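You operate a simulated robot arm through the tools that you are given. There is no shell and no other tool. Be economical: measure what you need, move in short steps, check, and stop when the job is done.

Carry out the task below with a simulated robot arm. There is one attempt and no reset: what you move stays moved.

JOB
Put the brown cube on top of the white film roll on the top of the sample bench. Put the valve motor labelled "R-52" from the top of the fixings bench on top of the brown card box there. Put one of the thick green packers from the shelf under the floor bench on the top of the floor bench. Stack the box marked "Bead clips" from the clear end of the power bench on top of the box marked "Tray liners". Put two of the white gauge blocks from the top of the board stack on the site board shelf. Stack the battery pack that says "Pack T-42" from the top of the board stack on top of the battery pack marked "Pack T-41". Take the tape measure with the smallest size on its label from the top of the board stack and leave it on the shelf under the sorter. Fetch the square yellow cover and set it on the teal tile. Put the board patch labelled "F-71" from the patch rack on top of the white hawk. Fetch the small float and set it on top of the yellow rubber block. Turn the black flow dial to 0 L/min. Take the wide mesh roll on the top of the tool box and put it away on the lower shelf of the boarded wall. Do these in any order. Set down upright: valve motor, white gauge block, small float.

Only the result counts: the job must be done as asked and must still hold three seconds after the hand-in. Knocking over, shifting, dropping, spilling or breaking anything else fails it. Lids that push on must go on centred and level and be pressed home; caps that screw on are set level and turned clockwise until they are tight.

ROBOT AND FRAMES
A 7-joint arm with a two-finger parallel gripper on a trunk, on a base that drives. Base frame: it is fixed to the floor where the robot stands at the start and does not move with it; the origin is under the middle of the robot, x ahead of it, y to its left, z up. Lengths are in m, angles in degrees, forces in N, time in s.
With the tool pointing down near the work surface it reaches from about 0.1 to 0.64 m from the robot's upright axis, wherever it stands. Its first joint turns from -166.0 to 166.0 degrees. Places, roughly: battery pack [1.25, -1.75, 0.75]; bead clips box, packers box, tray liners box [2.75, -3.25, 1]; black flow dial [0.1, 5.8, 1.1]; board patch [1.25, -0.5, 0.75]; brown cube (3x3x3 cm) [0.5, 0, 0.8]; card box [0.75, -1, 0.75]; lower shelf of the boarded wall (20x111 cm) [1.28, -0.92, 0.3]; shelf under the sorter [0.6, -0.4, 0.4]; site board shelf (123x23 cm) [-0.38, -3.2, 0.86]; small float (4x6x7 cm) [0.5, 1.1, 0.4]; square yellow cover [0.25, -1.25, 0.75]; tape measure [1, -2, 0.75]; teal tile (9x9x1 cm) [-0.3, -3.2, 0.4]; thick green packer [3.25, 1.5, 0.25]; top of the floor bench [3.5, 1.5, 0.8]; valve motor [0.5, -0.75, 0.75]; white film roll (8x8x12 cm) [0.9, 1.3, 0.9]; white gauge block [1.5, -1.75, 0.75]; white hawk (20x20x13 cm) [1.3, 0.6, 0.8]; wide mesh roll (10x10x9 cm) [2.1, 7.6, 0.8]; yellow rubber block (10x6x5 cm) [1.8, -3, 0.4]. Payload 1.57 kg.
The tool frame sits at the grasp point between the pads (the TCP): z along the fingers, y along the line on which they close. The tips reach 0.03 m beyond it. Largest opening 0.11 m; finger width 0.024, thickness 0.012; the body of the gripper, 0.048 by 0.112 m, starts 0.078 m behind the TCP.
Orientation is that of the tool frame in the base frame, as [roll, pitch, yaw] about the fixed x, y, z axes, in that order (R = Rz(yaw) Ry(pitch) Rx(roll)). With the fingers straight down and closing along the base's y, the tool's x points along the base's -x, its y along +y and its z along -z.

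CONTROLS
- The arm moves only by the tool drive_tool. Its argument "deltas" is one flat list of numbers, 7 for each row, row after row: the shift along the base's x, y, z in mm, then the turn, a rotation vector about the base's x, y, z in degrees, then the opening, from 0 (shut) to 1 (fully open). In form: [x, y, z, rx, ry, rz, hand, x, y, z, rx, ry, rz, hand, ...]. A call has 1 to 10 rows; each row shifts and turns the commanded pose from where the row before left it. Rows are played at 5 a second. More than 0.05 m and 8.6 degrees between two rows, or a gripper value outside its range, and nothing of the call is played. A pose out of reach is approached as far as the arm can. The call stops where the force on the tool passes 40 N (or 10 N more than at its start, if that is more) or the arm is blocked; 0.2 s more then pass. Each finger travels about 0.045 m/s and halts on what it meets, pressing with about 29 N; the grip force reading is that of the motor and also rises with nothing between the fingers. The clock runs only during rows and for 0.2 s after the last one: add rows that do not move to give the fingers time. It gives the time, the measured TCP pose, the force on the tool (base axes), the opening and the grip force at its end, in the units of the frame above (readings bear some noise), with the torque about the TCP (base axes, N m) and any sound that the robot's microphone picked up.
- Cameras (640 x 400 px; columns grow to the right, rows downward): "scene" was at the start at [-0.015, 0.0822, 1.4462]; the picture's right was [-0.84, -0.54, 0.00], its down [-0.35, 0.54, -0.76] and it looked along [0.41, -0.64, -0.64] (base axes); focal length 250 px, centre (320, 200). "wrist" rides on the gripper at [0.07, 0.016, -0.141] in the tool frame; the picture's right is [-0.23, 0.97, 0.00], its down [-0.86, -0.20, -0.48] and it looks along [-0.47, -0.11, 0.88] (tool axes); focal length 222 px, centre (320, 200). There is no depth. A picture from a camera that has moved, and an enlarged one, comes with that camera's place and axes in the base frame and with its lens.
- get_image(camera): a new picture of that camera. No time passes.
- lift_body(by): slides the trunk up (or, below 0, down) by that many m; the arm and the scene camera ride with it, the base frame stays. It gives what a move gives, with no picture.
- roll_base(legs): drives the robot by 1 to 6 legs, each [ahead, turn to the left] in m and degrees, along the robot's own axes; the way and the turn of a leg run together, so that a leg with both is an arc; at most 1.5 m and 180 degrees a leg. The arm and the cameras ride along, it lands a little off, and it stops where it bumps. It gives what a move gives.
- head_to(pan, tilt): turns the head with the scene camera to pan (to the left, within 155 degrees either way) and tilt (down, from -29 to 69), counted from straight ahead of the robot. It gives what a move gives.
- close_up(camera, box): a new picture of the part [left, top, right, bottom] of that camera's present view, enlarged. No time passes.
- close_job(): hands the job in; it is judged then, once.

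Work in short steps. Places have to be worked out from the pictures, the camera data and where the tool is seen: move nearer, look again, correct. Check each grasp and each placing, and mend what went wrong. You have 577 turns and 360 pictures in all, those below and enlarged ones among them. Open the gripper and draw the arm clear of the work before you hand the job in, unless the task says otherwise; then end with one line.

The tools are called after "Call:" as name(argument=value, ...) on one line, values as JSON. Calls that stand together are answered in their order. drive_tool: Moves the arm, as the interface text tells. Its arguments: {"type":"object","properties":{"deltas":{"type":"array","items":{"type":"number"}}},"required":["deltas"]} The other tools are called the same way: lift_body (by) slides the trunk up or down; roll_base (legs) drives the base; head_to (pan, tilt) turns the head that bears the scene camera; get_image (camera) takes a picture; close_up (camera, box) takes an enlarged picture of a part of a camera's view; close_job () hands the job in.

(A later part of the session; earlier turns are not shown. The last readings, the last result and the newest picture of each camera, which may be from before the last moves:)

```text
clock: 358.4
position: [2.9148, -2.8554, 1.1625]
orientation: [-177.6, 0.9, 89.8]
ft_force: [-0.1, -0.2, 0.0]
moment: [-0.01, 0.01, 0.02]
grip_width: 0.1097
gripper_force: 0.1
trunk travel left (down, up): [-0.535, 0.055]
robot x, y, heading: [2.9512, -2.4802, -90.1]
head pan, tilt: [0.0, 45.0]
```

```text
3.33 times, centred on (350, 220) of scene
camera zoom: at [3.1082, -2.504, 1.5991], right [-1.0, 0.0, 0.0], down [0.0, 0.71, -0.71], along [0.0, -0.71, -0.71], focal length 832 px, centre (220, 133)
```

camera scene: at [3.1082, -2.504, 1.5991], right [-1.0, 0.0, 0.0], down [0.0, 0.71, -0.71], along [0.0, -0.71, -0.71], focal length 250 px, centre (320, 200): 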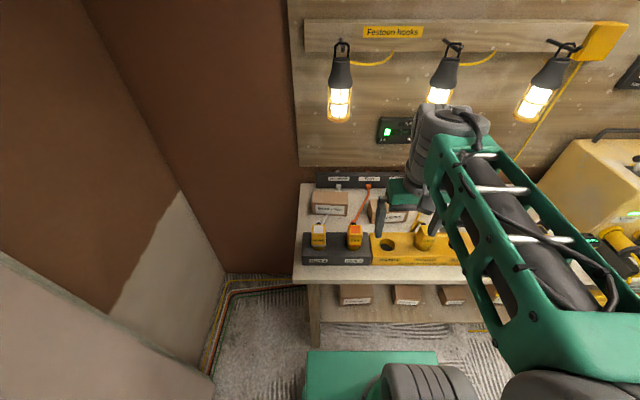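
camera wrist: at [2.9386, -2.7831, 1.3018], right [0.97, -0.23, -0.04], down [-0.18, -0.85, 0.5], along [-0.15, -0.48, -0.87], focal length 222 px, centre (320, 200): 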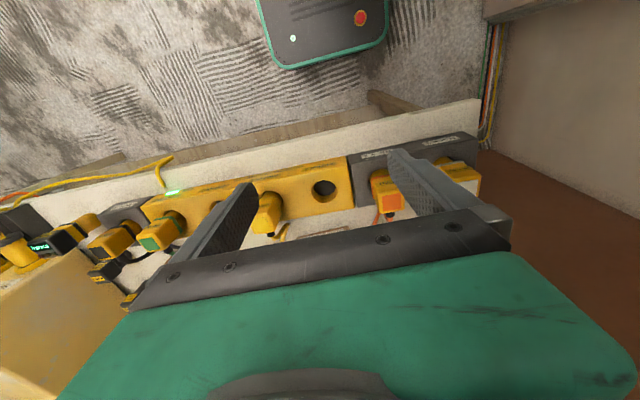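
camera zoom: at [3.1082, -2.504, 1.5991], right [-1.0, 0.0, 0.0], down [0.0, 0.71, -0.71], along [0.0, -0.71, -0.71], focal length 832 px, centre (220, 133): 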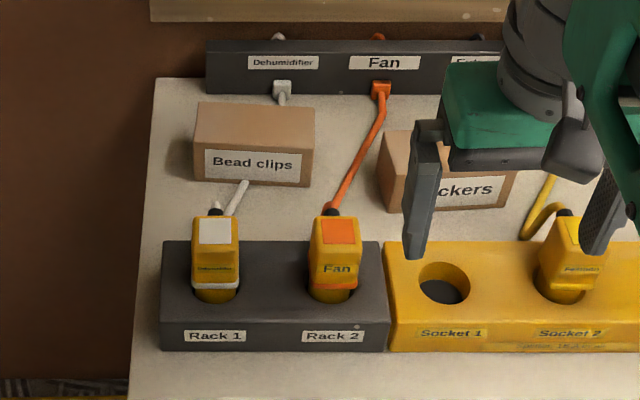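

The box is about 13×7.5×5.5 cm at (3.07,-3.187), top ≈0.93; grasp across its depth (y). I rotate the tool 90° about vertical.

Call:
drive_tool(deltas=[10, 0, 0, 0, 0, 8.5, 1, 10, 0, 0, 0, 0, 8.5, 1, 10, 0, 0, 0, 0, 8.5, 1, 10, 0, 0, 0, 0, 8.5, 1, 10, 0, 0, 0, 0, 8.5, 1, 10, 0, 0, 0, 0, 8.5, 1, 10, 0, 0, 0, 0, 8.5, 1, 10, 0, 0, 0, 0, 8.5, 1, 10, 0, 0, 0, 0, 8.5, 1, 10, 0, 0, 0, 0, 8.5, 1])

Call:
get_image(camera="wrist")

Call:
get_image(camera="scene")

```text
clock: 360.6
position: [3.0164, -2.8547, 1.1625]
orientation: [-177.6, 1.0, 175.1]
ft_force: [-0.5, -0.9, -1.3]
moment: [-0.01, -0.05, -0.02]
grip_width: 0.11
gripper_force: 0.1
trunk travel left (down, up): [-0.535, 0.055]
robot x, y, heading: [2.9528, -2.4809, -90.2]
head pan, tilt: [0.0, 45.0]
```

```text
224 pictures are left
camera wrist: at [2.9474, -2.8265, 1.3016], right [0.31, 0.95, -0.04], down [0.83, -0.25, 0.5], along [0.46, -0.19, -0.87], focal length 222 px, centre (320, 200)
```

wrist: 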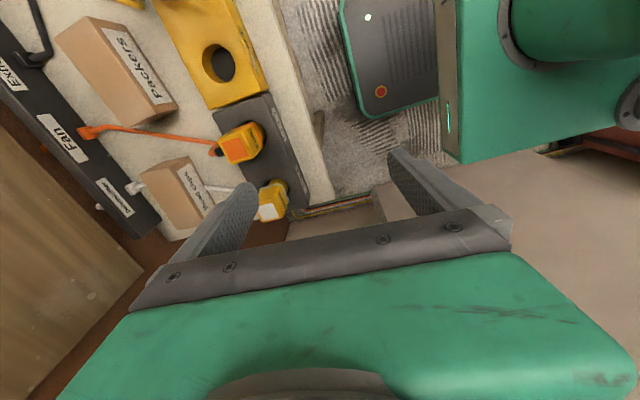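

```text
223 pictures are left
camera scene: at [3.1082, -2.5039, 1.5991], right [-1.0, 0.0, 0.0], down [0.0, 0.71, -0.71], along [0.0, -0.71, -0.71], focal length 250 px, centre (320, 200)
```

scene: 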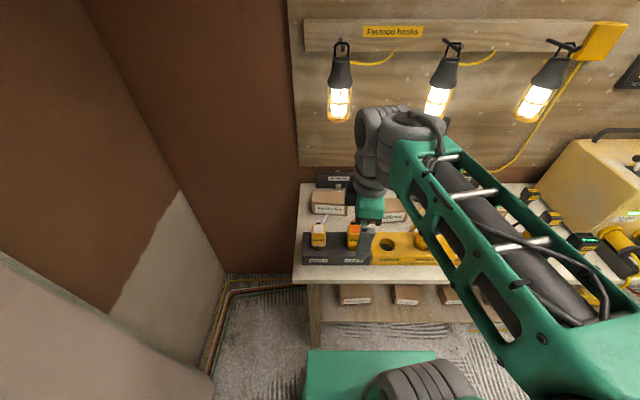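

I level the tool and travel over the plugs at height to above the box.

Call:
drive_tool(deltas=[5, -35, 0, 2.4, 1, 4.9, 1, 5, -37, -5, 0, 0, 0, 1, 5, -37, -5, 0, 0, 0, 1, 5, -37, -5, 0, 0, 0, 1, 5, -37, -5, 0, 0, 0, 1, 5, -37, -5, 0, 0, 0, 1, 5, -37, -10, 0, 0, 0, 1, 5, -37, -10, 0, 0, 0, 1, 4, -36, -10, 0, 0, 0, 1, 0, 0, 0, 0, 0, 0, 1])

Call:
get_image(camera="wrist")

Call:
close_up(camera="scene", box=[290, 130, 410, 250])

```text
clock: 362.8
position: [3.0581, -3.1855, 1.107]
orientation: [-179.8, -0.2, 179.7]
ft_force: [0.1, -0.1, 0.0]
moment: [0.05, -0.01, 0.01]
grip_width: 0.1101
gripper_force: 0.1
trunk travel left (down, up): [-0.535, 0.055]
robot x, y, heading: [2.9563, -2.4821, -90.0]
head pan, tilt: [0.0, 45.0]
```

```text
222 pictures are left
camera wrist: at [2.9905, -3.1683, 1.2488], right [0.23, 0.97, 0.0], down [0.86, -0.2, 0.48], along [0.46, -0.11, -0.88], focal length 222 px, centre (320, 200)
```

wrist: 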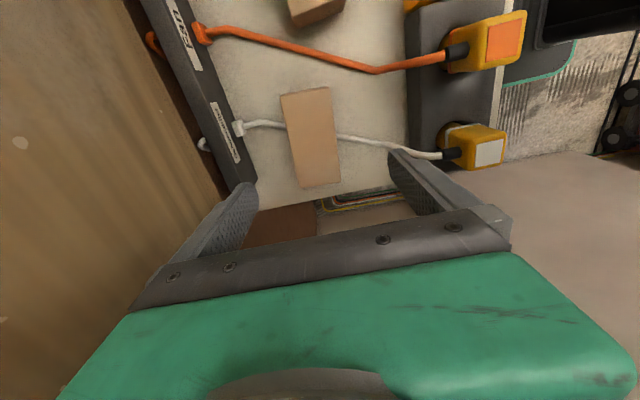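

```text
3.33 times, centred on (350, 190) of scene
camera zoom: at [3.1079, -2.5041, 1.5991], right [-1.0, 0.0, 0.0], down [0.0, 0.71, -0.71], along [0.0, -0.71, -0.71], focal length 832 px, centre (220, 233)
```

zoom: 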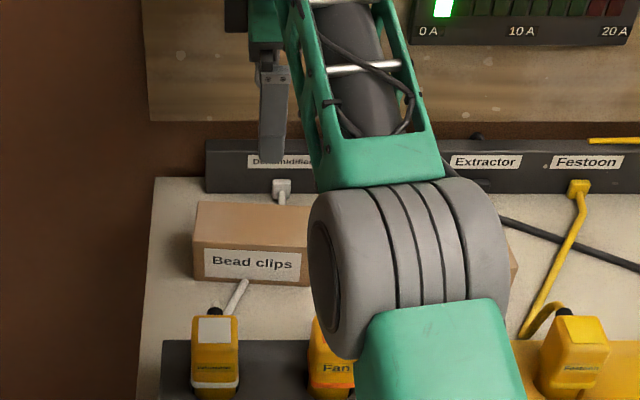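

Box centred at (3.058,-3.195), aligned with x. I lower around it, watching for contact.

Call:
drive_tool(deltas=[0, -9, -40, 0, 0, 0, 1, 0, 0, -45, 0, 0, 0, 1, 0, 0, -45, 0, 0, 0, 1, 0, 0, -40, 0, 0, 0, 1, 0, 0, 0, 0, 0, 0, 1])

Call:
get_image(camera="wrist")

Call:
close_up(camera="scene", box=[290, 130, 410, 250])

```text
clock: 364.0
position: [3.0609, -3.1941, 0.9358]
orientation: [-180.0, -0.2, 179.8]
ft_force: [-0.6, 0.4, -0.1]
moment: [0.0, 0.0, 0.0]
grip_width: 0.1103
gripper_force: 0.1
trunk travel left (down, up): [-0.535, 0.055]
robot x, y, heading: [2.9533, -2.4816, -90.0]
head pan, tilt: [0.0, 45.0]
```

```text
220 pictures are left
camera wrist: at [2.9929, -3.1761, 1.0773], right [0.23, 0.97, 0.0], down [0.86, -0.2, 0.48], along [0.46, -0.11, -0.88], focal length 222 px, centre (320, 200)
```

wrist: 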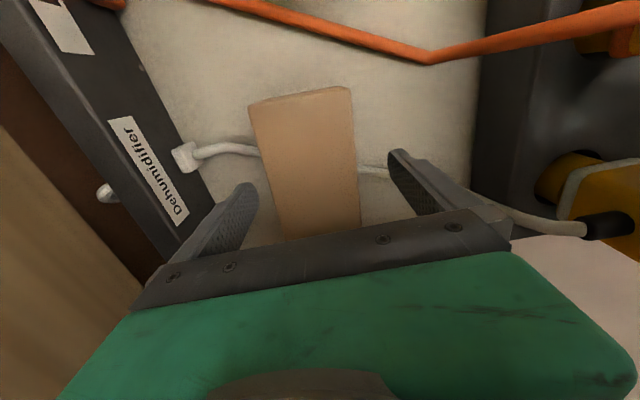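

```text
3.33 times, centred on (350, 190) of scene
camera zoom: at [3.1081, -2.5042, 1.5991], right [-1.0, 0.0, 0.0], down [0.0, 0.71, -0.71], along [0.0, -0.71, -0.71], focal length 832 px, centre (220, 233)
```

zoom: 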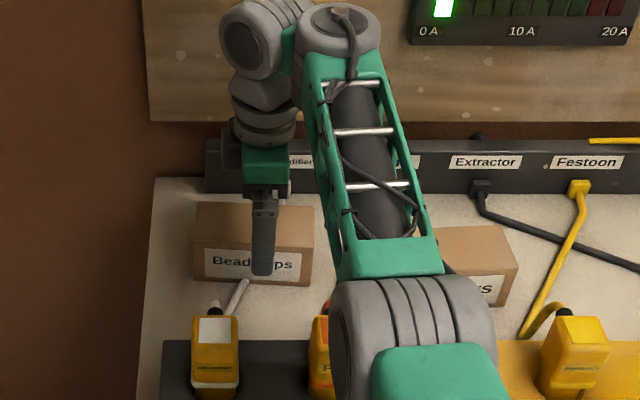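

I lower 27 mm more and close on the box.

Call:
drive_tool(deltas=[-5, 0, -15, 0, 0, 0, 1, 0, 0, -12, 0, 0, 0, 1, 0, 0, 0, 0, 0, 0, 0.8, 0, 0, 0, 0, 0, 0, 0.6, 0, 0, 0, 0, 0, 0, 0.45, 0, 0, 0, 0, 0, 0, 0.3, 0, 0, 0, 0, 0, 0, 0.3, 0, 0, 0, 0, 0, 0, 0.3])

Call:
get_image(camera="wrist")

```text
clock: 365.8
position: [3.0548, -3.1947, 0.9094]
orientation: [-179.9, -0.2, 179.8]
ft_force: [0.3, -0.9, 0.2]
moment: [-0.04, -0.09, -0.06]
grip_width: 0.0714
gripper_force: 28.9
trunk travel left (down, up): [-0.535, 0.055]
robot x, y, heading: [2.954, -2.4832, -90.0]
head pan, tilt: [0.0, 45.0]
```

```text
218 pictures are left
camera wrist: at [2.9865, -3.1772, 1.0512], right [0.23, 0.97, 0.0], down [0.86, -0.2, 0.48], along [0.46, -0.11, -0.88], focal length 222 px, centre (320, 200)
```

wrist: 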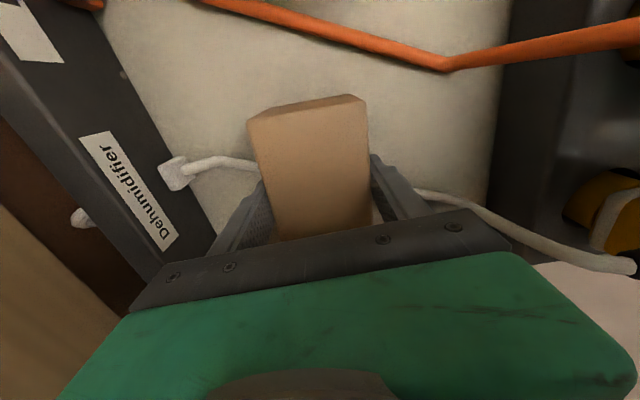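

Gripped at 0.071. I lift it well above the plugs and check.

Call:
drive_tool(deltas=[0, 0, 30, 0, 0, 0, 0.3, 0, 0, 45, 0, 0, 0, 0.3, 0, 0, 45, 0, 0, 0, 0.3, 0, 0, 45, 0, 0, 0, 0.3, 0, 30, 20, 0, 0, 0, 0.3, -10, 40, 10, 0, 0, 0, 0.3, -10, 45, 0, 0, 0, 0, 0.3, -10, 45, 0, 0, 0, 0, 0.3])

Call:
get_image(camera="wrist")

Call:
head_to(pan=-25, tilt=45)

Call:
get_image(camera="scene")

```text
clock: 367.2
position: [3.0431, -3.0863, 1.0238]
orientation: [167.7, -1.1, -179.8]
ft_force: [-0.6, -0.4, -3.4]
moment: [0.08, 0.03, 0.03]
grip_width: 0.0713
gripper_force: 28.8
trunk travel left (down, up): [-0.535, 0.055]
robot x, y, heading: [2.9536, -2.4799, -90.0]
head pan, tilt: [0.0, 45.0]
stopped in row 7: the arm was blocked; the commanded pose is now the measured one
```

```text
217 pictures are left
camera wrist: at [2.9773, -3.0999, 1.1673], right [0.23, 0.95, 0.2], down [0.86, -0.29, 0.41], along [0.45, 0.08, -0.89], focal length 222 px, centre (320, 200)
```

wrist: 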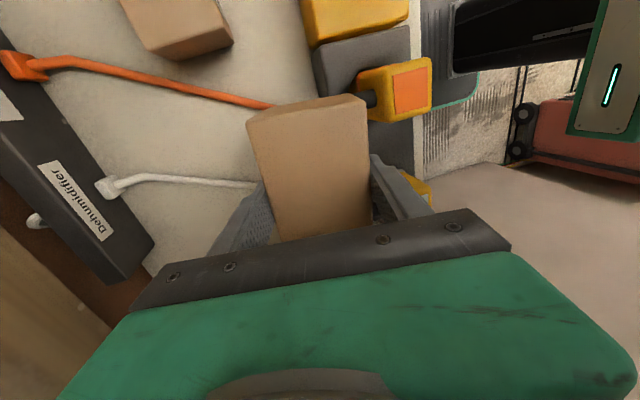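

```text
clock: 368.1
position: [3.0433, -3.0861, 1.0255]
orientation: [168.2, -1.0, -179.7]
ft_force: [0.0, 0.7, -1.9]
moment: [-0.03, 0.02, 0.03]
grip_width: 0.0711
gripper_force: 29.2
trunk travel left (down, up): [-0.535, 0.055]
robot x, y, heading: [2.9542, -2.4808, -89.8]
head pan, tilt: [-25.0, 45.0]
```

```text
216 pictures are left
camera scene: at [3.0742, -2.4952, 1.5989], right [-0.91, 0.42, 0.0], down [0.3, 0.64, -0.71], along [-0.3, -0.64, -0.71], focal length 250 px, centre (320, 200)
```

scene: 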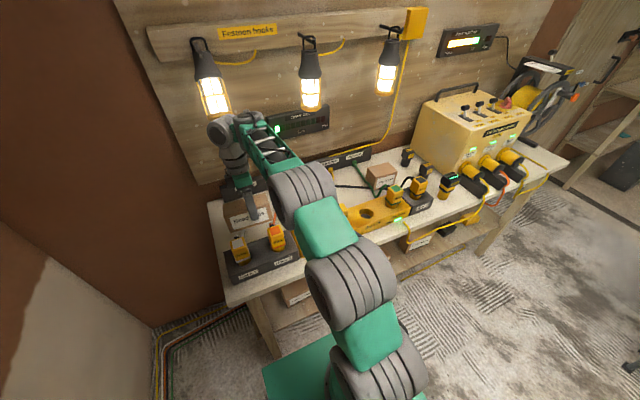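

The arm was blocked, probably by a hanging lamp near the wrist. I look closely before moving.

Call:
close_up(camera="scene", box=[150, 40, 350, 280])

```text
1.67 times, centred on (250, 160) of scene
camera zoom: at [3.0742, -2.4952, 1.5989], right [-0.91, 0.42, 0.0], down [0.3, 0.64, -0.71], along [-0.3, -0.64, -0.71], focal length 416 px, centre (437, 267)
```

zoom: 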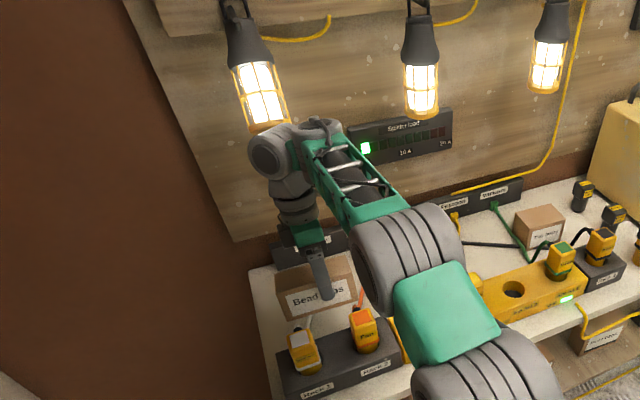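

The wrist sits under the left lamp. I dip slightly, straighten the tool (moving the wrist away from the lamp), then rise while easing forward.

Call:
drive_tool(deltas=[0, 0, -8, 0, 0, 0, 0.3, 0, 0, 0, -6, 0, 0, 0.3, 0, 0, 0, -6, 0, 0, 0.3, 0, 0, 0, 0, 0, 0, 0.3])

Call:
drive_tool(deltas=[0, 0, 20, 0, 0, 0, 0.3, 0, 5, 20, 0, 0, 0, 0.3, 0, 10, 20, 0, 0, 0, 0.3])

Call:
close_up(camera="scene", box=[150, 40, 350, 280])

```text
clock: 369.1
position: [3.0422, -3.0878, 1.0215]
orientation: [-179.9, -1.1, 180.0]
ft_force: [-0.8, 0.6, -2.7]
moment: [0.03, 0.01, -0.01]
grip_width: 0.0709
gripper_force: 28.8
trunk travel left (down, up): [-0.535, 0.055]
robot x, y, heading: [2.9558, -2.483, -90.1]
head pan, tilt: [-25.0, 45.0]
```

```text
clock: 369.9
position: [3.0433, -3.0728, 1.0781]
orientation: [-179.4, -1.0, 179.8]
ft_force: [0.3, -0.1, -2.5]
moment: [-0.01, 0.0, 0.0]
grip_width: 0.0713
gripper_force: 29.1
trunk travel left (down, up): [-0.535, 0.055]
robot x, y, heading: [2.9514, -2.4813, -89.9]
head pan, tilt: [-25.0, 45.0]
```

```text
1.67 times, centred on (250, 160) of scene
camera zoom: at [3.0738, -2.4955, 1.599], right [-0.91, 0.42, 0.0], down [0.3, 0.64, -0.71], along [-0.3, -0.64, -0.71], focal length 416 px, centre (437, 267)
```

zoom: 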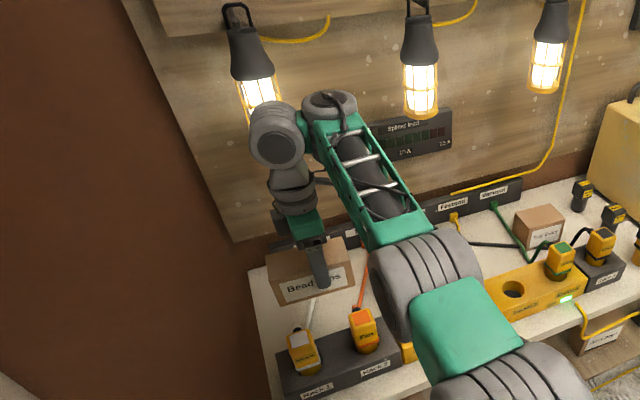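

Free of the lamp, which hangs normally. I continue up and back over the plugs.

Call:
drive_tool(deltas=[0, 10, 20, 0, 0, 0, 0.3, 0, 20, 20, 0, 0, 0, 0.3, -5, 40, 10, 0, 0, 0, 0.3, -5, 45, 5, 0, 0, 0, 0.3, -10, 45, 0, 0, 0, 0, 0.3, -10, 45, 0, 0, 0, 0, 0.3])

Call:
get_image(camera="scene")

```text
clock: 371.3
position: [3.0108, -2.8676, 1.1344]
orientation: [-179.4, -1.1, -179.9]
ft_force: [-0.2, 0.5, -2.4]
moment: [-0.03, 0.02, -0.02]
grip_width: 0.0711
gripper_force: 28.9
trunk travel left (down, up): [-0.535, 0.055]
robot x, y, heading: [2.954, -2.4789, -90.1]
head pan, tilt: [-25.0, 45.0]
```

```text
213 pictures are left
camera scene: at [3.0738, -2.4949, 1.5991], right [-0.91, 0.42, 0.0], down [0.3, 0.64, -0.71], along [-0.3, -0.64, -0.71], focal length 250 px, centre (320, 200)
```

scene: 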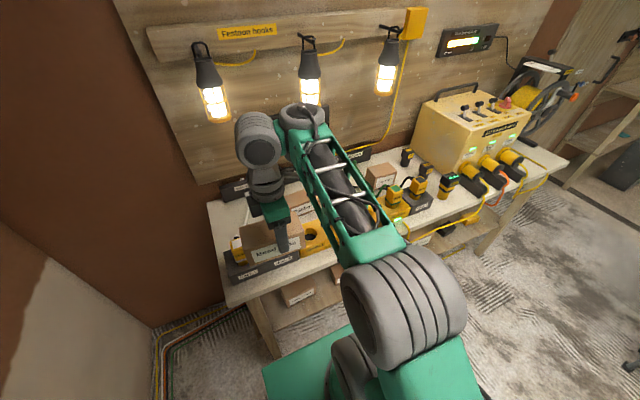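

Now I reposition in front of the Tray liners box at about (2.49, -3.14).

Call:
roll_base(legs=[[-0.2, 0], [0, -90], [0.45, 0], [0, 90], [0.18, 0]])

Call:
head_to(pan=0, tilt=45)

Call:
get_image(camera="scene")

Call:
get_image(camera="wrist")

```text
clock: 383.9
position: [2.5438, -2.8496, 1.133]
orientation: [-179.5, -1.0, 178.4]
ft_force: [0.1, -0.9, -1.6]
moment: [0.05, 0.03, 0.02]
grip_width: 0.0704
gripper_force: 28.8
trunk travel left (down, up): [-0.535, 0.055]
robot x, y, heading: [2.4981, -2.4566, -91.6]
head pan, tilt: [-25.0, 45.0]
```

```text
clock: 384.8
position: [2.5442, -2.85, 1.1342]
orientation: [-179.4, -1.0, 178.4]
ft_force: [-0.6, -0.2, -2.5]
moment: [0.03, 0.04, 0.03]
grip_width: 0.0709
gripper_force: 29.0
trunk travel left (down, up): [-0.535, 0.055]
robot x, y, heading: [2.5002, -2.4597, -91.7]
head pan, tilt: [0.0, 45.0]
```

```text
212 pictures are left
camera scene: at [2.6508, -2.4867, 1.5991], right [-1.0, 0.03, 0.0], down [0.02, 0.71, -0.71], along [-0.02, -0.71, -0.71], focal length 250 px, centre (320, 200)
```

scene: 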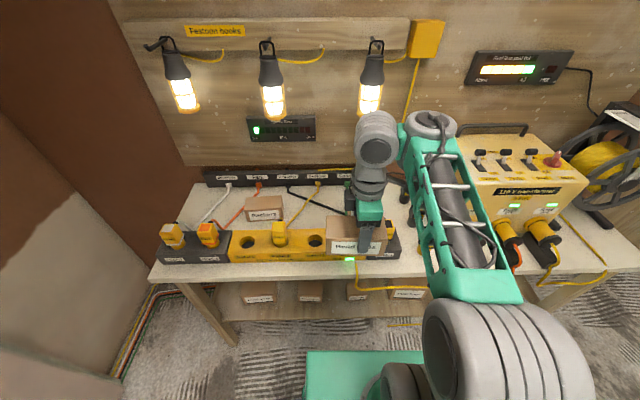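

```text
211 pictures are left
camera wrist: at [2.4783, -2.8286, 1.2764], right [0.25, 0.97, -0.01], down [0.86, -0.22, 0.47], along [0.45, -0.13, -0.88], focal length 222 px, centre (320, 200)
```

wrist: 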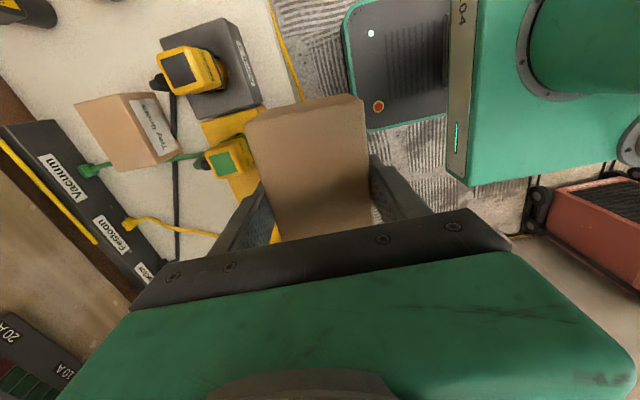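

Tray liners at about (2.47, -3.15). I carry the box over the plugs to above it.

Call:
drive_tool(deltas=[-10, -43, -3, 0, 0, 1.6, 0.3, -10, -43, -3, 0, 0, 0, 0.3, -10, -43, -3, 0, 0, 0, 0.3, -10, -43, -3, 0, 0, 0, 0.3, -10, -43, -3, 0, 0, 0, 0.3, -10, -43, -3, 0, 0, 0, 0.3, -10, -42, -3, 0, 0, 0, 0.3, 0, 0, 0, 0, 0, 0, 0.3])

Call:
get_image(camera="wrist")

Call:
get_image(camera="scene")

```text
clock: 386.6
position: [2.4725, -3.1492, 1.1121]
orientation: [-179.6, -1.0, 179.9]
ft_force: [-0.1, -0.2, -1.7]
moment: [0.03, 0.03, 0.02]
grip_width: 0.0705
gripper_force: 29.1
trunk travel left (down, up): [-0.535, 0.055]
robot x, y, heading: [2.4978, -2.4568, -91.5]
head pan, tilt: [0.0, 45.0]
```

```text
210 pictures are left
camera wrist: at [2.4056, -3.1314, 1.2538], right [0.23, 0.97, -0.01], down [0.86, -0.2, 0.47], along [0.45, -0.12, -0.88], focal length 222 px, centre (320, 200)
```

wrist: 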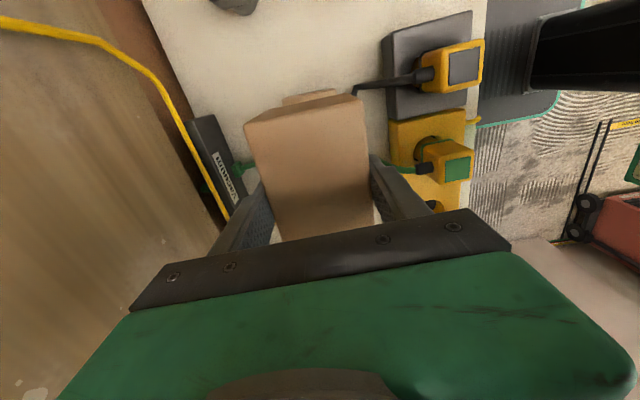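

```text
209 pictures are left
camera scene: at [2.6507, -2.4867, 1.5991], right [-1.0, 0.03, 0.0], down [0.02, 0.71, -0.71], along [-0.02, -0.71, -0.71], focal length 250 px, centre (320, 200)
```

scene: 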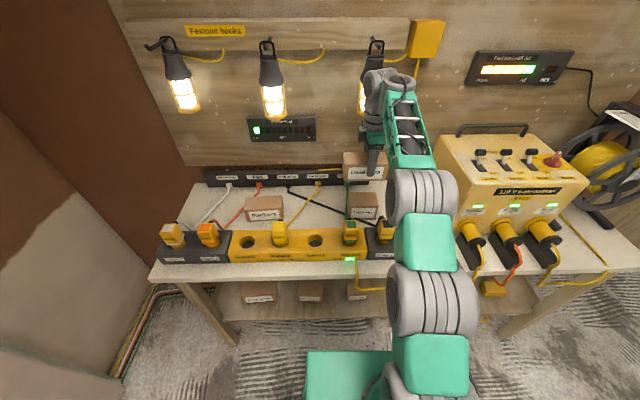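

I zoom to compare held box and target.

Call:
close_up(camera="scene", box=[320, 130, 420, 230])

```text
4.00 times, centred on (370, 180) of scene
camera zoom: at [2.6507, -2.4867, 1.5991], right [-1.0, 0.03, 0.0], down [0.02, 0.71, -0.71], along [-0.02, -0.71, -0.71], focal length 998 px, centre (120, 280)
```

zoom: 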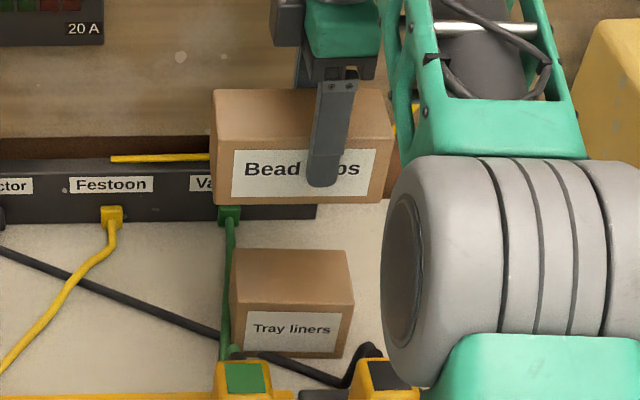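

Offsets computed: I shift 11 mm in -x and lower to just above the Tray liners box.

Call:
drive_tool(deltas=[-11, 0, -40, 0, 0, 0, 0.3, 0, 0, -45, 0, 0, 0, 0.3, 0, 0, -25, 0, 0, 0, 0.3, 0, 0, 0, 0, 0, 0, 0.3])

Call:
close_up(camera="scene", box=[320, 130, 420, 230])

```text
clock: 387.6
position: [2.463, -3.1506, 1.0041]
orientation: [-179.5, -1.0, 179.9]
ft_force: [-0.2, -0.8, -2.5]
moment: [0.02, 0.04, 0.03]
grip_width: 0.0704
gripper_force: 28.7
trunk travel left (down, up): [-0.535, 0.055]
robot x, y, heading: [2.4953, -2.4621, -91.6]
head pan, tilt: [0.0, 45.0]
```

```text
4.00 times, centred on (370, 180) of scene
camera zoom: at [2.6507, -2.4869, 1.5991], right [-1.0, 0.03, 0.0], down [0.02, 0.71, -0.71], along [-0.02, -0.71, -0.71], focal length 998 px, centre (120, 280)
```

zoom: 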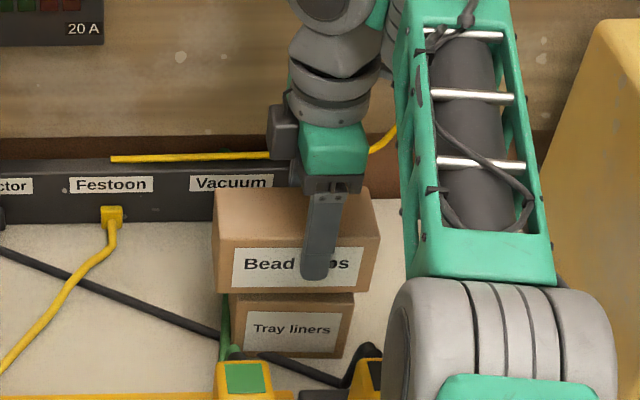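

Aligned horizontally. I lower in small steps to contact.

Call:
drive_tool(deltas=[0, 0, -8, 0, 0, 0, 0.3, 0, 0, -6, 0, 0, 0, 0.3, 0, 0, -4, 0, 0, 0, 0.3])

Call:
drive_tool(deltas=[0, 0, -4, 0, 0, 0, 0.3, 0, 0, -3, 0, 0, 0, 0.3])

Call:
close_up(camera="scene", box=[320, 130, 420, 230])

```text
clock: 388.4
position: [2.4623, -3.1482, 0.9878]
orientation: [-179.2, -1.0, 179.9]
ft_force: [-0.9, -1.4, 11.4]
moment: [0.4, -0.05, -0.06]
grip_width: 0.0699
gripper_force: 28.6
trunk travel left (down, up): [-0.535, 0.055]
robot x, y, heading: [2.4986, -2.4576, -91.7]
head pan, tilt: [0.0, 45.0]
```

```text
clock: 389.0
position: [2.4618, -3.1491, 0.9806]
orientation: [-179.0, -0.9, 179.9]
ft_force: [-1.3, -3.0, 29.5]
moment: [0.59, -0.05, -0.17]
grip_width: 0.0695
gripper_force: 28.9
trunk travel left (down, up): [-0.535, 0.055]
robot x, y, heading: [2.4958, -2.4615, -91.7]
head pan, tilt: [0.0, 45.0]
```

```text
4.00 times, centred on (370, 180) of scene
camera zoom: at [2.6508, -2.4843, 1.5993], right [-1.0, 0.03, 0.0], down [0.02, 0.71, -0.71], along [-0.02, -0.71, -0.71], focal length 998 px, centre (120, 280)
```

zoom: 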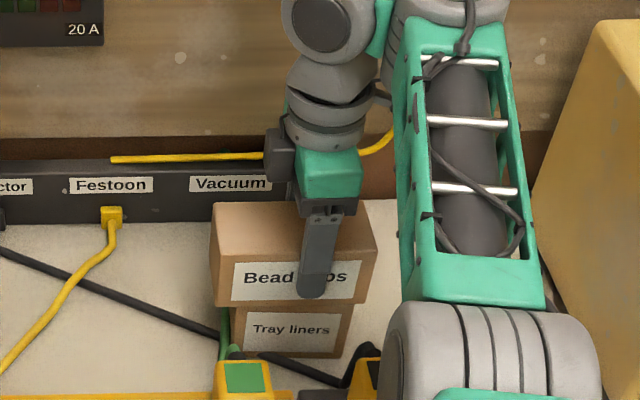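

Contact and front faces flush. I release and retreat upward then back.

Call:
drive_tool(deltas=[0, 0, 4, 0, 0, 0, 0.3, 0, 0, 0, 0, 0, 0, 0.8, 0, 0, 0, 0, 0, 0, 0.9, 0, 0, 0, 0, 0, 0, 1, 0, 0, 20, 0, 0, 0, 1, 0, 0, 40, 0, 0, 0, 1, 0, 0, 40, 0, 0, 0, 1, 0, 40, 20, 0, 0, 0, 1, 0, 45, 0, 0, 0, 0, 1])

Call:
close_up(camera="scene", box=[320, 130, 420, 230])

Call:
get_image(camera="wrist")

```text
clock: 391.0
position: [2.463, -3.0631, 1.1018]
orientation: [-179.4, -1.0, 180.0]
ft_force: [-0.4, 0.5, -0.9]
moment: [-0.03, -0.01, 0.05]
grip_width: 0.11
gripper_force: 0.0
trunk travel left (down, up): [-0.535, 0.055]
robot x, y, heading: [2.4968, -2.4614, -91.7]
head pan, tilt: [0.0, 45.0]
```

```text
4.00 times, centred on (370, 180) of scene
camera zoom: at [2.6507, -2.4857, 1.5991], right [-1.0, 0.03, 0.0], down [0.02, 0.71, -0.71], along [-0.02, -0.71, -0.71], focal length 998 px, centre (120, 280)
```

zoom: 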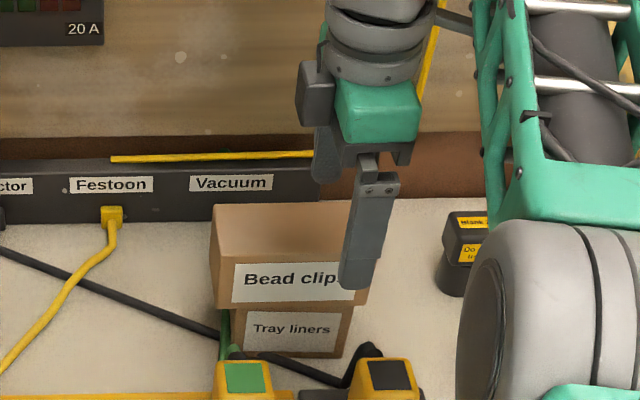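

```text
204 pictures are left
camera wrist: at [2.3976, -3.0445, 1.2437], right [0.23, 0.97, -0.01], down [0.86, -0.2, 0.47], along [0.45, -0.12, -0.88], focal length 222 px, centre (320, 200)
```

wrist: 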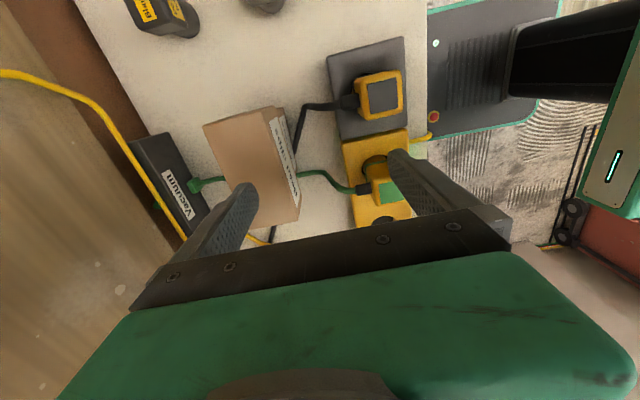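

Bead clips sits on Tray liners. Next the board stack: I retract and drive to face it from the east.

Call:
drive_tool(deltas=[0, 45, 10, 0, 0, 0, 1, 0, 45, 10, 0, 0, 0, 1, 0, 45, 0, 0, 0, -8, 1, 0, 45, 0, 0, 0, -8, 1, 0, 0, 0, 0, 0, -8, 1, 0, 0, 0, 0, 0, -8, 1, 0, 0, 0, 0, 0, -8, 1, 0, 0, 0, 0, 0, -8, 1])

Call:
roll_base(legs=[[-0.3, 0], [0, -60], [0.35, 0], [0, -30]])

Call:
head_to(pan=0, tilt=35)

Call:
get_image(camera="scene")

```text
clock: 392.8
position: [2.4619, -2.8837, 1.1219]
orientation: [-179.4, -1.0, 131.8]
ft_force: [0.3, 0.1, -0.8]
moment: [-0.02, 0.02, 0.02]
grip_width: 0.1098
gripper_force: 0.1
trunk travel left (down, up): [-0.535, 0.055]
robot x, y, heading: [2.4953, -2.4586, -91.8]
head pan, tilt: [0.0, 45.0]
```

```text
clock: 400.8
position: [1.7726, -2.2952, 1.1224]
orientation: [-179.5, -0.9, 42.5]
ft_force: [-1.5, -0.5, 0.0]
moment: [-0.01, 0.04, -0.01]
grip_width: 0.11
gripper_force: 0.1
trunk travel left (down, up): [-0.535, 0.055]
robot x, y, heading: [2.1953, -2.3273, 178.9]
head pan, tilt: [0.0, 45.0]
```

```text
clock: 401.5
position: [1.774, -2.2952, 1.1214]
orientation: [-179.5, -1.0, 42.6]
ft_force: [-0.4, -0.4, -0.3]
moment: [-0.01, -0.02, -0.02]
grip_width: 0.1101
gripper_force: 0.0
trunk travel left (down, up): [-0.535, 0.055]
robot x, y, heading: [2.1976, -2.3281, 178.6]
head pan, tilt: [0.0, 35.0]
```

```text
203 pictures are left
camera scene: at [2.1657, -2.4811, 1.6139], right [0.02, 1.0, 0.0], down [0.57, -0.01, -0.82], along [-0.82, 0.02, -0.57], focal length 250 px, centre (320, 200)
```

scene: 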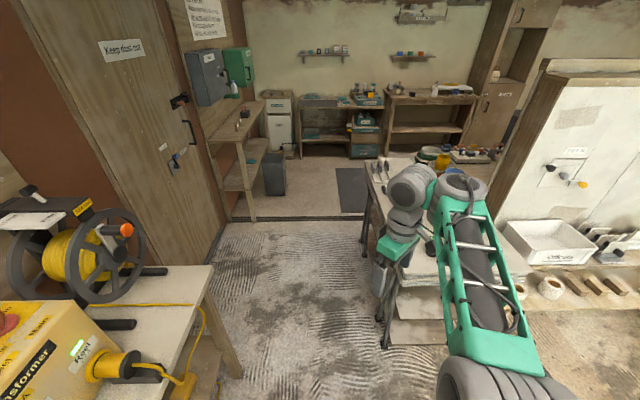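

I shift to y≈-1.85 to face the stack directly.

Call:
roll_base(legs=[[0, -89], [0.45, 0], [0, 90]])

Call:
head_to(pan=5, tilt=40)

Call:
get_image(camera="scene")

```text
clock: 411.9
position: [1.7598, -1.8716, 1.1215]
orientation: [-179.5, -1.0, 46.6]
ft_force: [-0.1, 0.3, -0.2]
moment: [0.01, 0.01, 0.01]
grip_width: 0.11
gripper_force: 0.1
trunk travel left (down, up): [-0.535, 0.055]
robot x, y, heading: [2.185, -1.8696, -177.1]
head pan, tilt: [0.0, 35.0]
```

```text
clock: 412.5
position: [1.7605, -1.871, 1.121]
orientation: [-179.6, -1.1, 46.5]
ft_force: [-1.1, -0.4, 0.4]
moment: [-0.02, -0.01, 0.02]
grip_width: 0.1101
gripper_force: 0.0
trunk travel left (down, up): [-0.535, 0.055]
robot x, y, heading: [2.1865, -1.8704, -177.1]
head pan, tilt: [5.0, 40.0]
```

```text
202 pictures are left
camera scene: at [2.1689, -2.0364, 1.6064], right [-0.14, 0.99, 0.0], down [0.64, 0.09, -0.77], along [-0.76, -0.11, -0.64], focal length 250 px, centre (320, 200)
```

scene: 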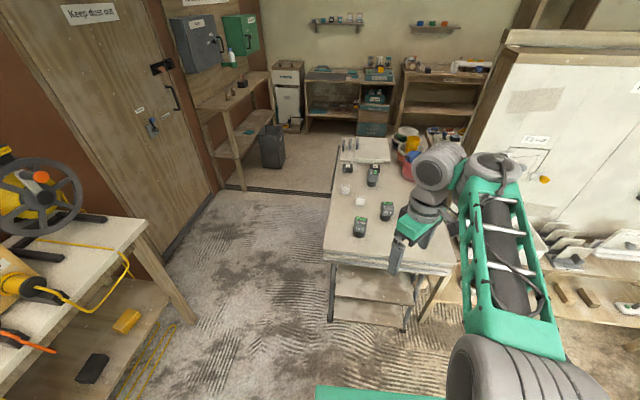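

I zoom on the stack top.

Call:
close_up(camera="scene", box=[320, 125, 440, 265])

```text
2.86 times, centred on (380, 195) of scene
camera zoom: at [2.1689, -2.0364, 1.6064], right [-0.14, 0.99, 0.0], down [0.64, 0.09, -0.77], along [-0.76, -0.11, -0.64], focal length 713 px, centre (149, 214)
```

zoom: 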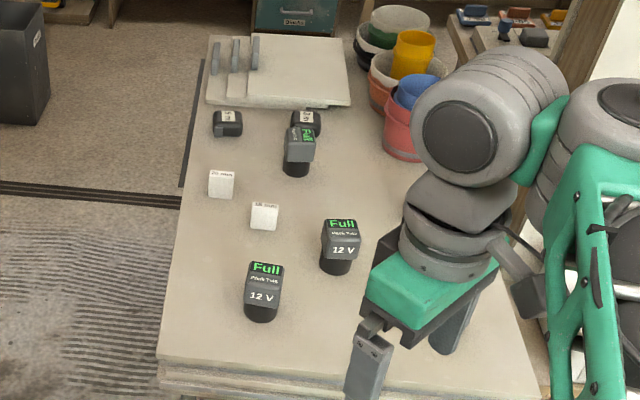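

I move 0.3 m closer and read the labels with a closer view.

Call:
roll_base(legs=[[0, -2.9], [0.3, 0]])

Call:
head_to(pan=10, tilt=50)

Call:
close_up(camera="scene", box=[240, 60, 480, 260])

Call:
get_image(camera="wrist")

```text
clock: 415.0
position: [1.4567, -1.8484, 1.1223]
orientation: [-179.5, -1.0, 43.5]
ft_force: [-0.2, -0.1, 0.0]
moment: [0.02, 0.02, -0.03]
grip_width: 0.1099
gripper_force: 0.0
trunk travel left (down, up): [-0.535, 0.055]
robot x, y, heading: [1.883, -1.8715, 179.8]
head pan, tilt: [5.0, 40.0]
```

```text
clock: 415.7
position: [1.4582, -1.848, 1.1227]
orientation: [-179.5, -1.0, 43.4]
ft_force: [0.5, 0.1, 0.4]
moment: [-0.03, 0.0, -0.03]
grip_width: 0.1101
gripper_force: 0.0
trunk travel left (down, up): [-0.535, 0.055]
robot x, y, heading: [1.8839, -1.8686, 179.9]
head pan, tilt: [10.0, 50.0]
```

```text
2.00 times, centred on (360, 160) of scene
camera zoom: at [1.8653, -2.0409, 1.5922], right [-0.17, 0.99, 0.0], down [0.75, 0.13, -0.64], along [-0.63, -0.11, -0.77], focal length 499 px, centre (240, 280)
```

zoom: 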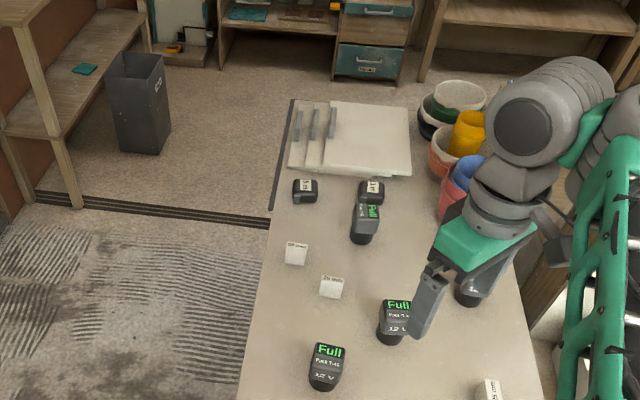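

```text
199 pictures are left
camera wrist: at [1.5199, -1.8144, 1.2643], right [0.51, -0.86, -0.01], down [-0.76, -0.45, 0.47], along [-0.41, -0.23, -0.88], focal length 222 px, centre (320, 200)
```

wrist: 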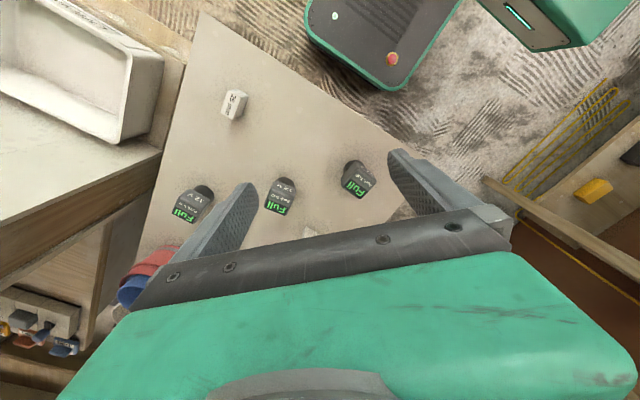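

I zoom tightly to read the pack and tape labels.

Call:
close_up(camera="scene", box=[380, 190, 460, 260])

Call:
close_up(camera="scene", box=[370, 140, 480, 220])

Call:
close_up(camera="wrist", box=[160, 140, 260, 230])

```text
5.71 times, centred on (420, 225) of scene
camera zoom: at [1.8653, -2.0409, 1.5922], right [-0.17, 0.99, 0.0], down [0.75, 0.13, -0.64], along [-0.63, -0.11, -0.77], focal length 1426 px, centre (-251, 57)
```

zoom: 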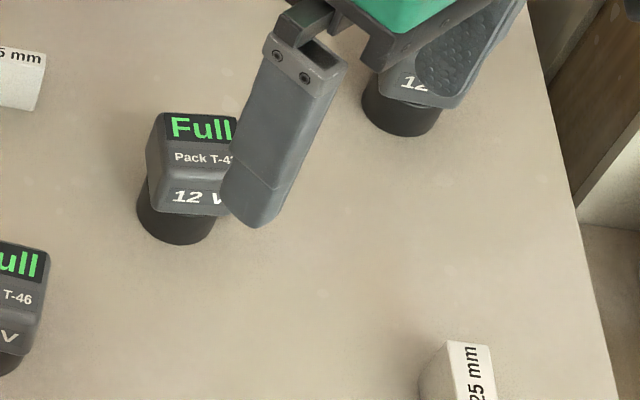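

```text
5.00 times, centred on (425, 180) of scene
camera zoom: at [1.8653, -2.0409, 1.5922], right [-0.17, 0.99, 0.0], down [0.75, 0.13, -0.64], along [-0.63, -0.11, -0.77], focal length 1248 px, centre (-205, 300)
```

zoom: 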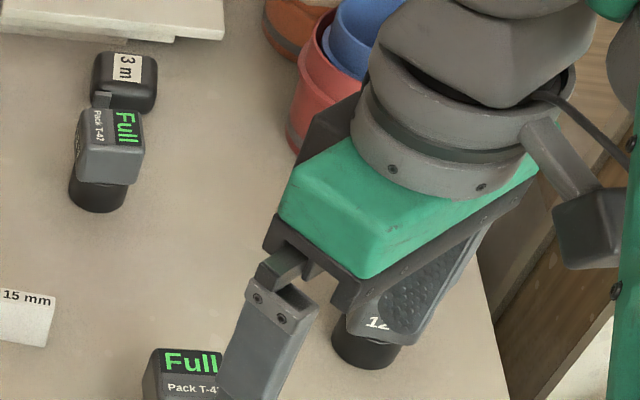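

```text
4.44 times, centred on (210, 185) of wrist
camera zoom: at [1.5199, -1.8144, 1.2643], right [0.51, -0.86, -0.01], down [-0.76, -0.45, 0.47], along [-0.41, -0.23, -0.88], focal length 987 px, centre (809, 267)
```

zoom: 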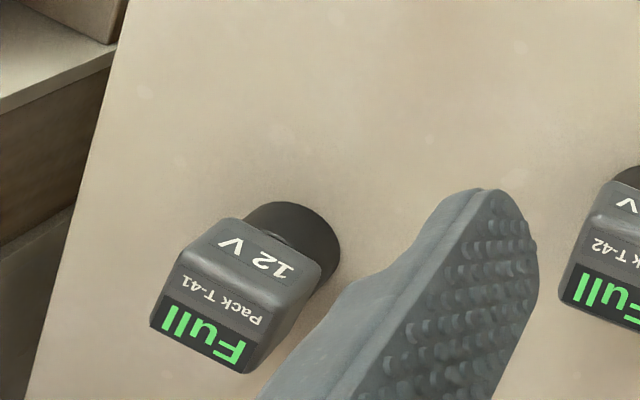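

T-42 is the centre pack (≈1.27,-1.847), T-41 the right one (≈1.144,-1.686). I move 0.1 m closer, lower the trunk a bit, and align the gripper yaw.

Call:
roll_base(legs=[[0.1, 0]])

Call:
lift_body(by=-0.1)

Call:
drive_tool(deltas=[-10, 0, 0, 0, 0, -8, 1, -10, 0, 0, 0, 0, -8, 1, -10, 0, 0, 0, 0, -8, 1, -10, 0, 0, 0, 0, -8, 1, -10, 0, 0, 0, 0, -8, 1, 0, 0, 0, 0, 0, -3.5, 1])

Call:
get_image(camera="wrist")

Call:
get_image(camera="scene")

```text
clock: 416.9
position: [1.3594, -1.8467, 1.122]
orientation: [-179.5, -1.0, 43.4]
ft_force: [-0.6, 0.6, -0.5]
moment: [-0.03, -0.06, -0.03]
grip_width: 0.1106
gripper_force: 0.1
trunk travel left (down, up): [-0.535, 0.055]
robot x, y, heading: [1.784, -1.871, 179.3]
head pan, tilt: [10.0, 50.0]
```

```text
clock: 418.2
position: [1.359, -1.8469, 1.022]
orientation: [-179.4, -1.1, 43.5]
ft_force: [0.2, -0.6, -0.1]
moment: [0.02, -0.01, -0.02]
grip_width: 0.1098
gripper_force: 0.1
trunk travel left (down, up): [-0.435, 0.155]
robot x, y, heading: [1.7817, -1.8765, 179.6]
head pan, tilt: [10.0, 50.0]
```

```text
clock: 419.6
position: [1.3101, -1.8481, 1.0212]
orientation: [-179.6, -1.1, -0.3]
ft_force: [0.9, 0.4, -0.4]
moment: [0.0, 0.03, 0.01]
grip_width: 0.1099
gripper_force: 0.1
trunk travel left (down, up): [-0.435, 0.155]
robot x, y, heading: [1.7857, -1.8753, 179.8]
head pan, tilt: [10.0, 50.0]
```

```text
195 pictures are left
camera wrist: at [1.3783, -1.8647, 1.1638], right [-0.23, -0.97, -0.01], down [-0.86, 0.2, 0.47], along [-0.45, 0.12, -0.88], focal length 222 px, centre (320, 200)
```

wrist: 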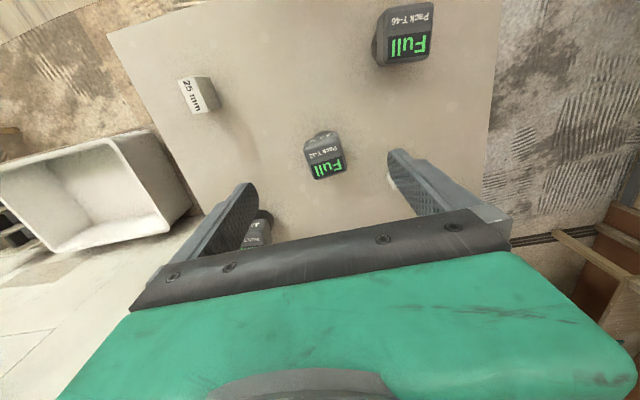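

```text
194 pictures are left
camera scene: at [1.7669, -2.0405, 1.4922], right [-0.17, 0.99, 0.0], down [0.76, 0.13, -0.64], along [-0.63, -0.11, -0.77], focal length 250 px, centre (320, 200)
```

scene: 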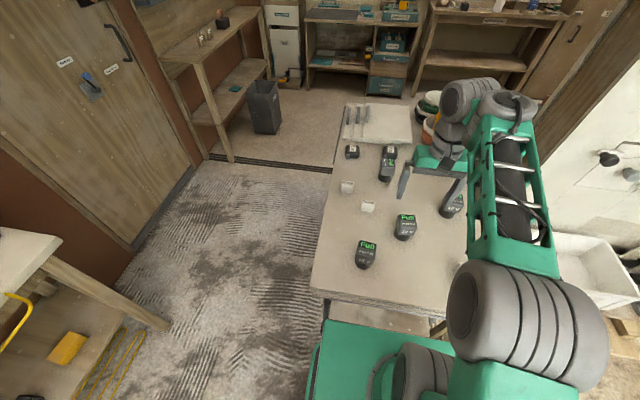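

T-42's head is at about (1.275,-1.846,0.815). I descend over it.

Call:
drive_tool(deltas=[-18, 1, -45, 0, 1, 0, 1, -18, 1, -45, 0, 0, 0, 0.85, 0, 0, -45, 0, 0, 0, 0.85, 0, 0, -30, 0, 0, 0, 0.85, 0, 0, 0, 0, 0, 0, 0.85])

Call:
get_image(camera="wrist")

Call:
close_up(camera="scene", box=[360, 180, 460, 260])

```text
clock: 420.8
position: [1.268, -1.8624, 0.9428]
orientation: [178.1, -1.2, -0.1]
ft_force: [0.2, -0.7, -0.5]
moment: [0.03, -0.02, 0.0]
grip_width: 0.0936
gripper_force: 0.1
out of reach, approached as far as the arm can: row 2, 3, 4
trunk travel left (down, up): [-0.435, 0.155]
robot x, y, heading: [1.7853, -1.8697, 179.7]
head pan, tilt: [10.0, 50.0]
```

```text
193 pictures are left
camera wrist: at [1.3361, -1.8734, 1.0859], right [-0.23, -0.97, 0.03], down [-0.86, 0.22, 0.45], along [-0.45, 0.08, -0.89], focal length 222 px, centre (320, 200)
```

wrist: 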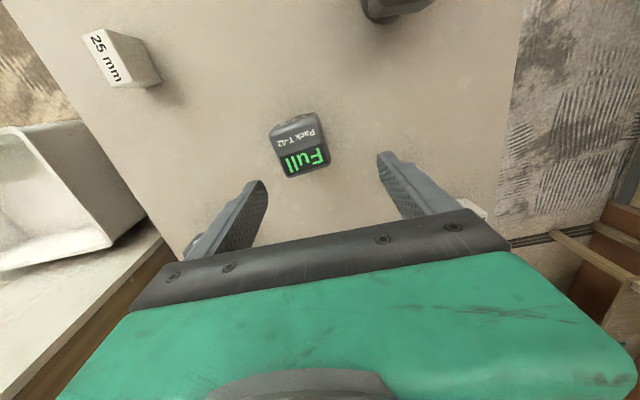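

```text
5.00 times, centred on (410, 220) of scene
camera zoom: at [1.7669, -2.0403, 1.4922], right [-0.17, 0.99, 0.0], down [0.76, 0.13, -0.64], along [-0.63, -0.11, -0.77], focal length 1248 px, centre (-130, 100)
```

zoom: 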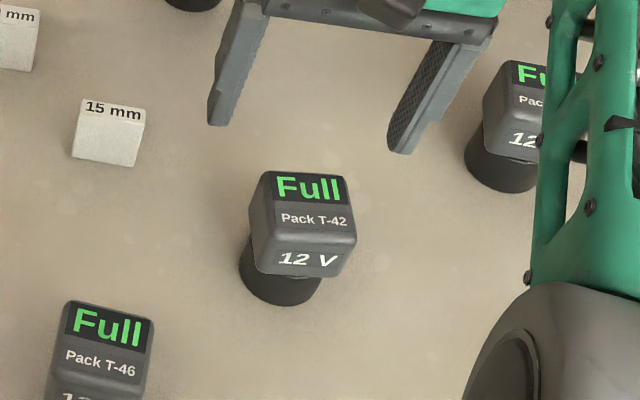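

The arm hits a joint limit at this trunk height; I lower the trunk instead.

Call:
drive_tool(deltas=[0, 0, 30, 0, 0, 0, 0.85, 0, 0, 30, 0, 0, 0, 0.85])

Call:
lift_body(by=-0.12)

Call:
drive_tool(deltas=[0, 0, 0, 0, 0, 0, 0.85])

Call:
get_image(camera="scene")

```text
clock: 421.4
position: [1.2738, -1.8427, 0.9764]
orientation: [-179.5, 0.2, -0.1]
ft_force: [-1.8, 0.9, -0.1]
moment: [-0.05, -0.01, 0.0]
grip_width: 0.0933
gripper_force: 0.1
trunk travel left (down, up): [-0.435, 0.155]
robot x, y, heading: [1.7864, -1.8736, 179.9]
head pan, tilt: [10.0, 50.0]
```

```text
clock: 422.9
position: [1.2752, -1.8441, 0.8564]
orientation: [-179.4, 0.0, -0.1]
ft_force: [0.2, 0.3, 0.2]
moment: [-0.02, -0.01, -0.01]
grip_width: 0.0934
gripper_force: 0.1
trunk travel left (down, up): [-0.315, 0.275]
robot x, y, heading: [1.7821, -1.8744, 179.7]
head pan, tilt: [10.0, 50.0]
```

```text
clock: 423.3
position: [1.2738, -1.8441, 0.8556]
orientation: [-179.5, 0.0, -0.2]
ft_force: [0.2, 0.0, -0.8]
moment: [0.01, 0.04, -0.04]
grip_width: 0.0934
gripper_force: 0.1
trunk travel left (down, up): [-0.315, 0.275]
robot x, y, heading: [1.7853, -1.8745, 179.8]
head pan, tilt: [10.0, 50.0]
```

```text
191 pictures are left
camera scene: at [1.767, -2.0405, 1.3722], right [-0.17, 0.99, 0.0], down [0.76, 0.13, -0.64], along [-0.63, -0.11, -0.77], focal length 250 px, centre (320, 200)
```

scene: 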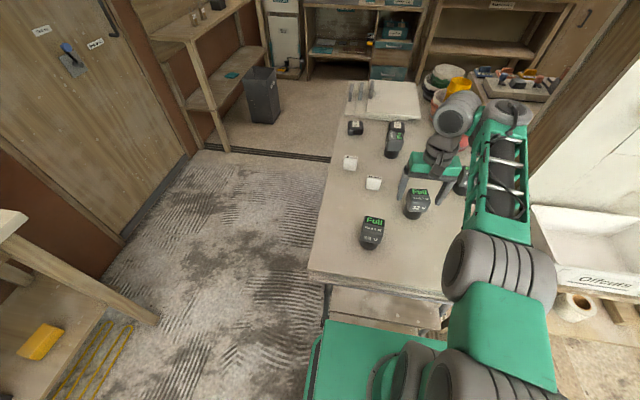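

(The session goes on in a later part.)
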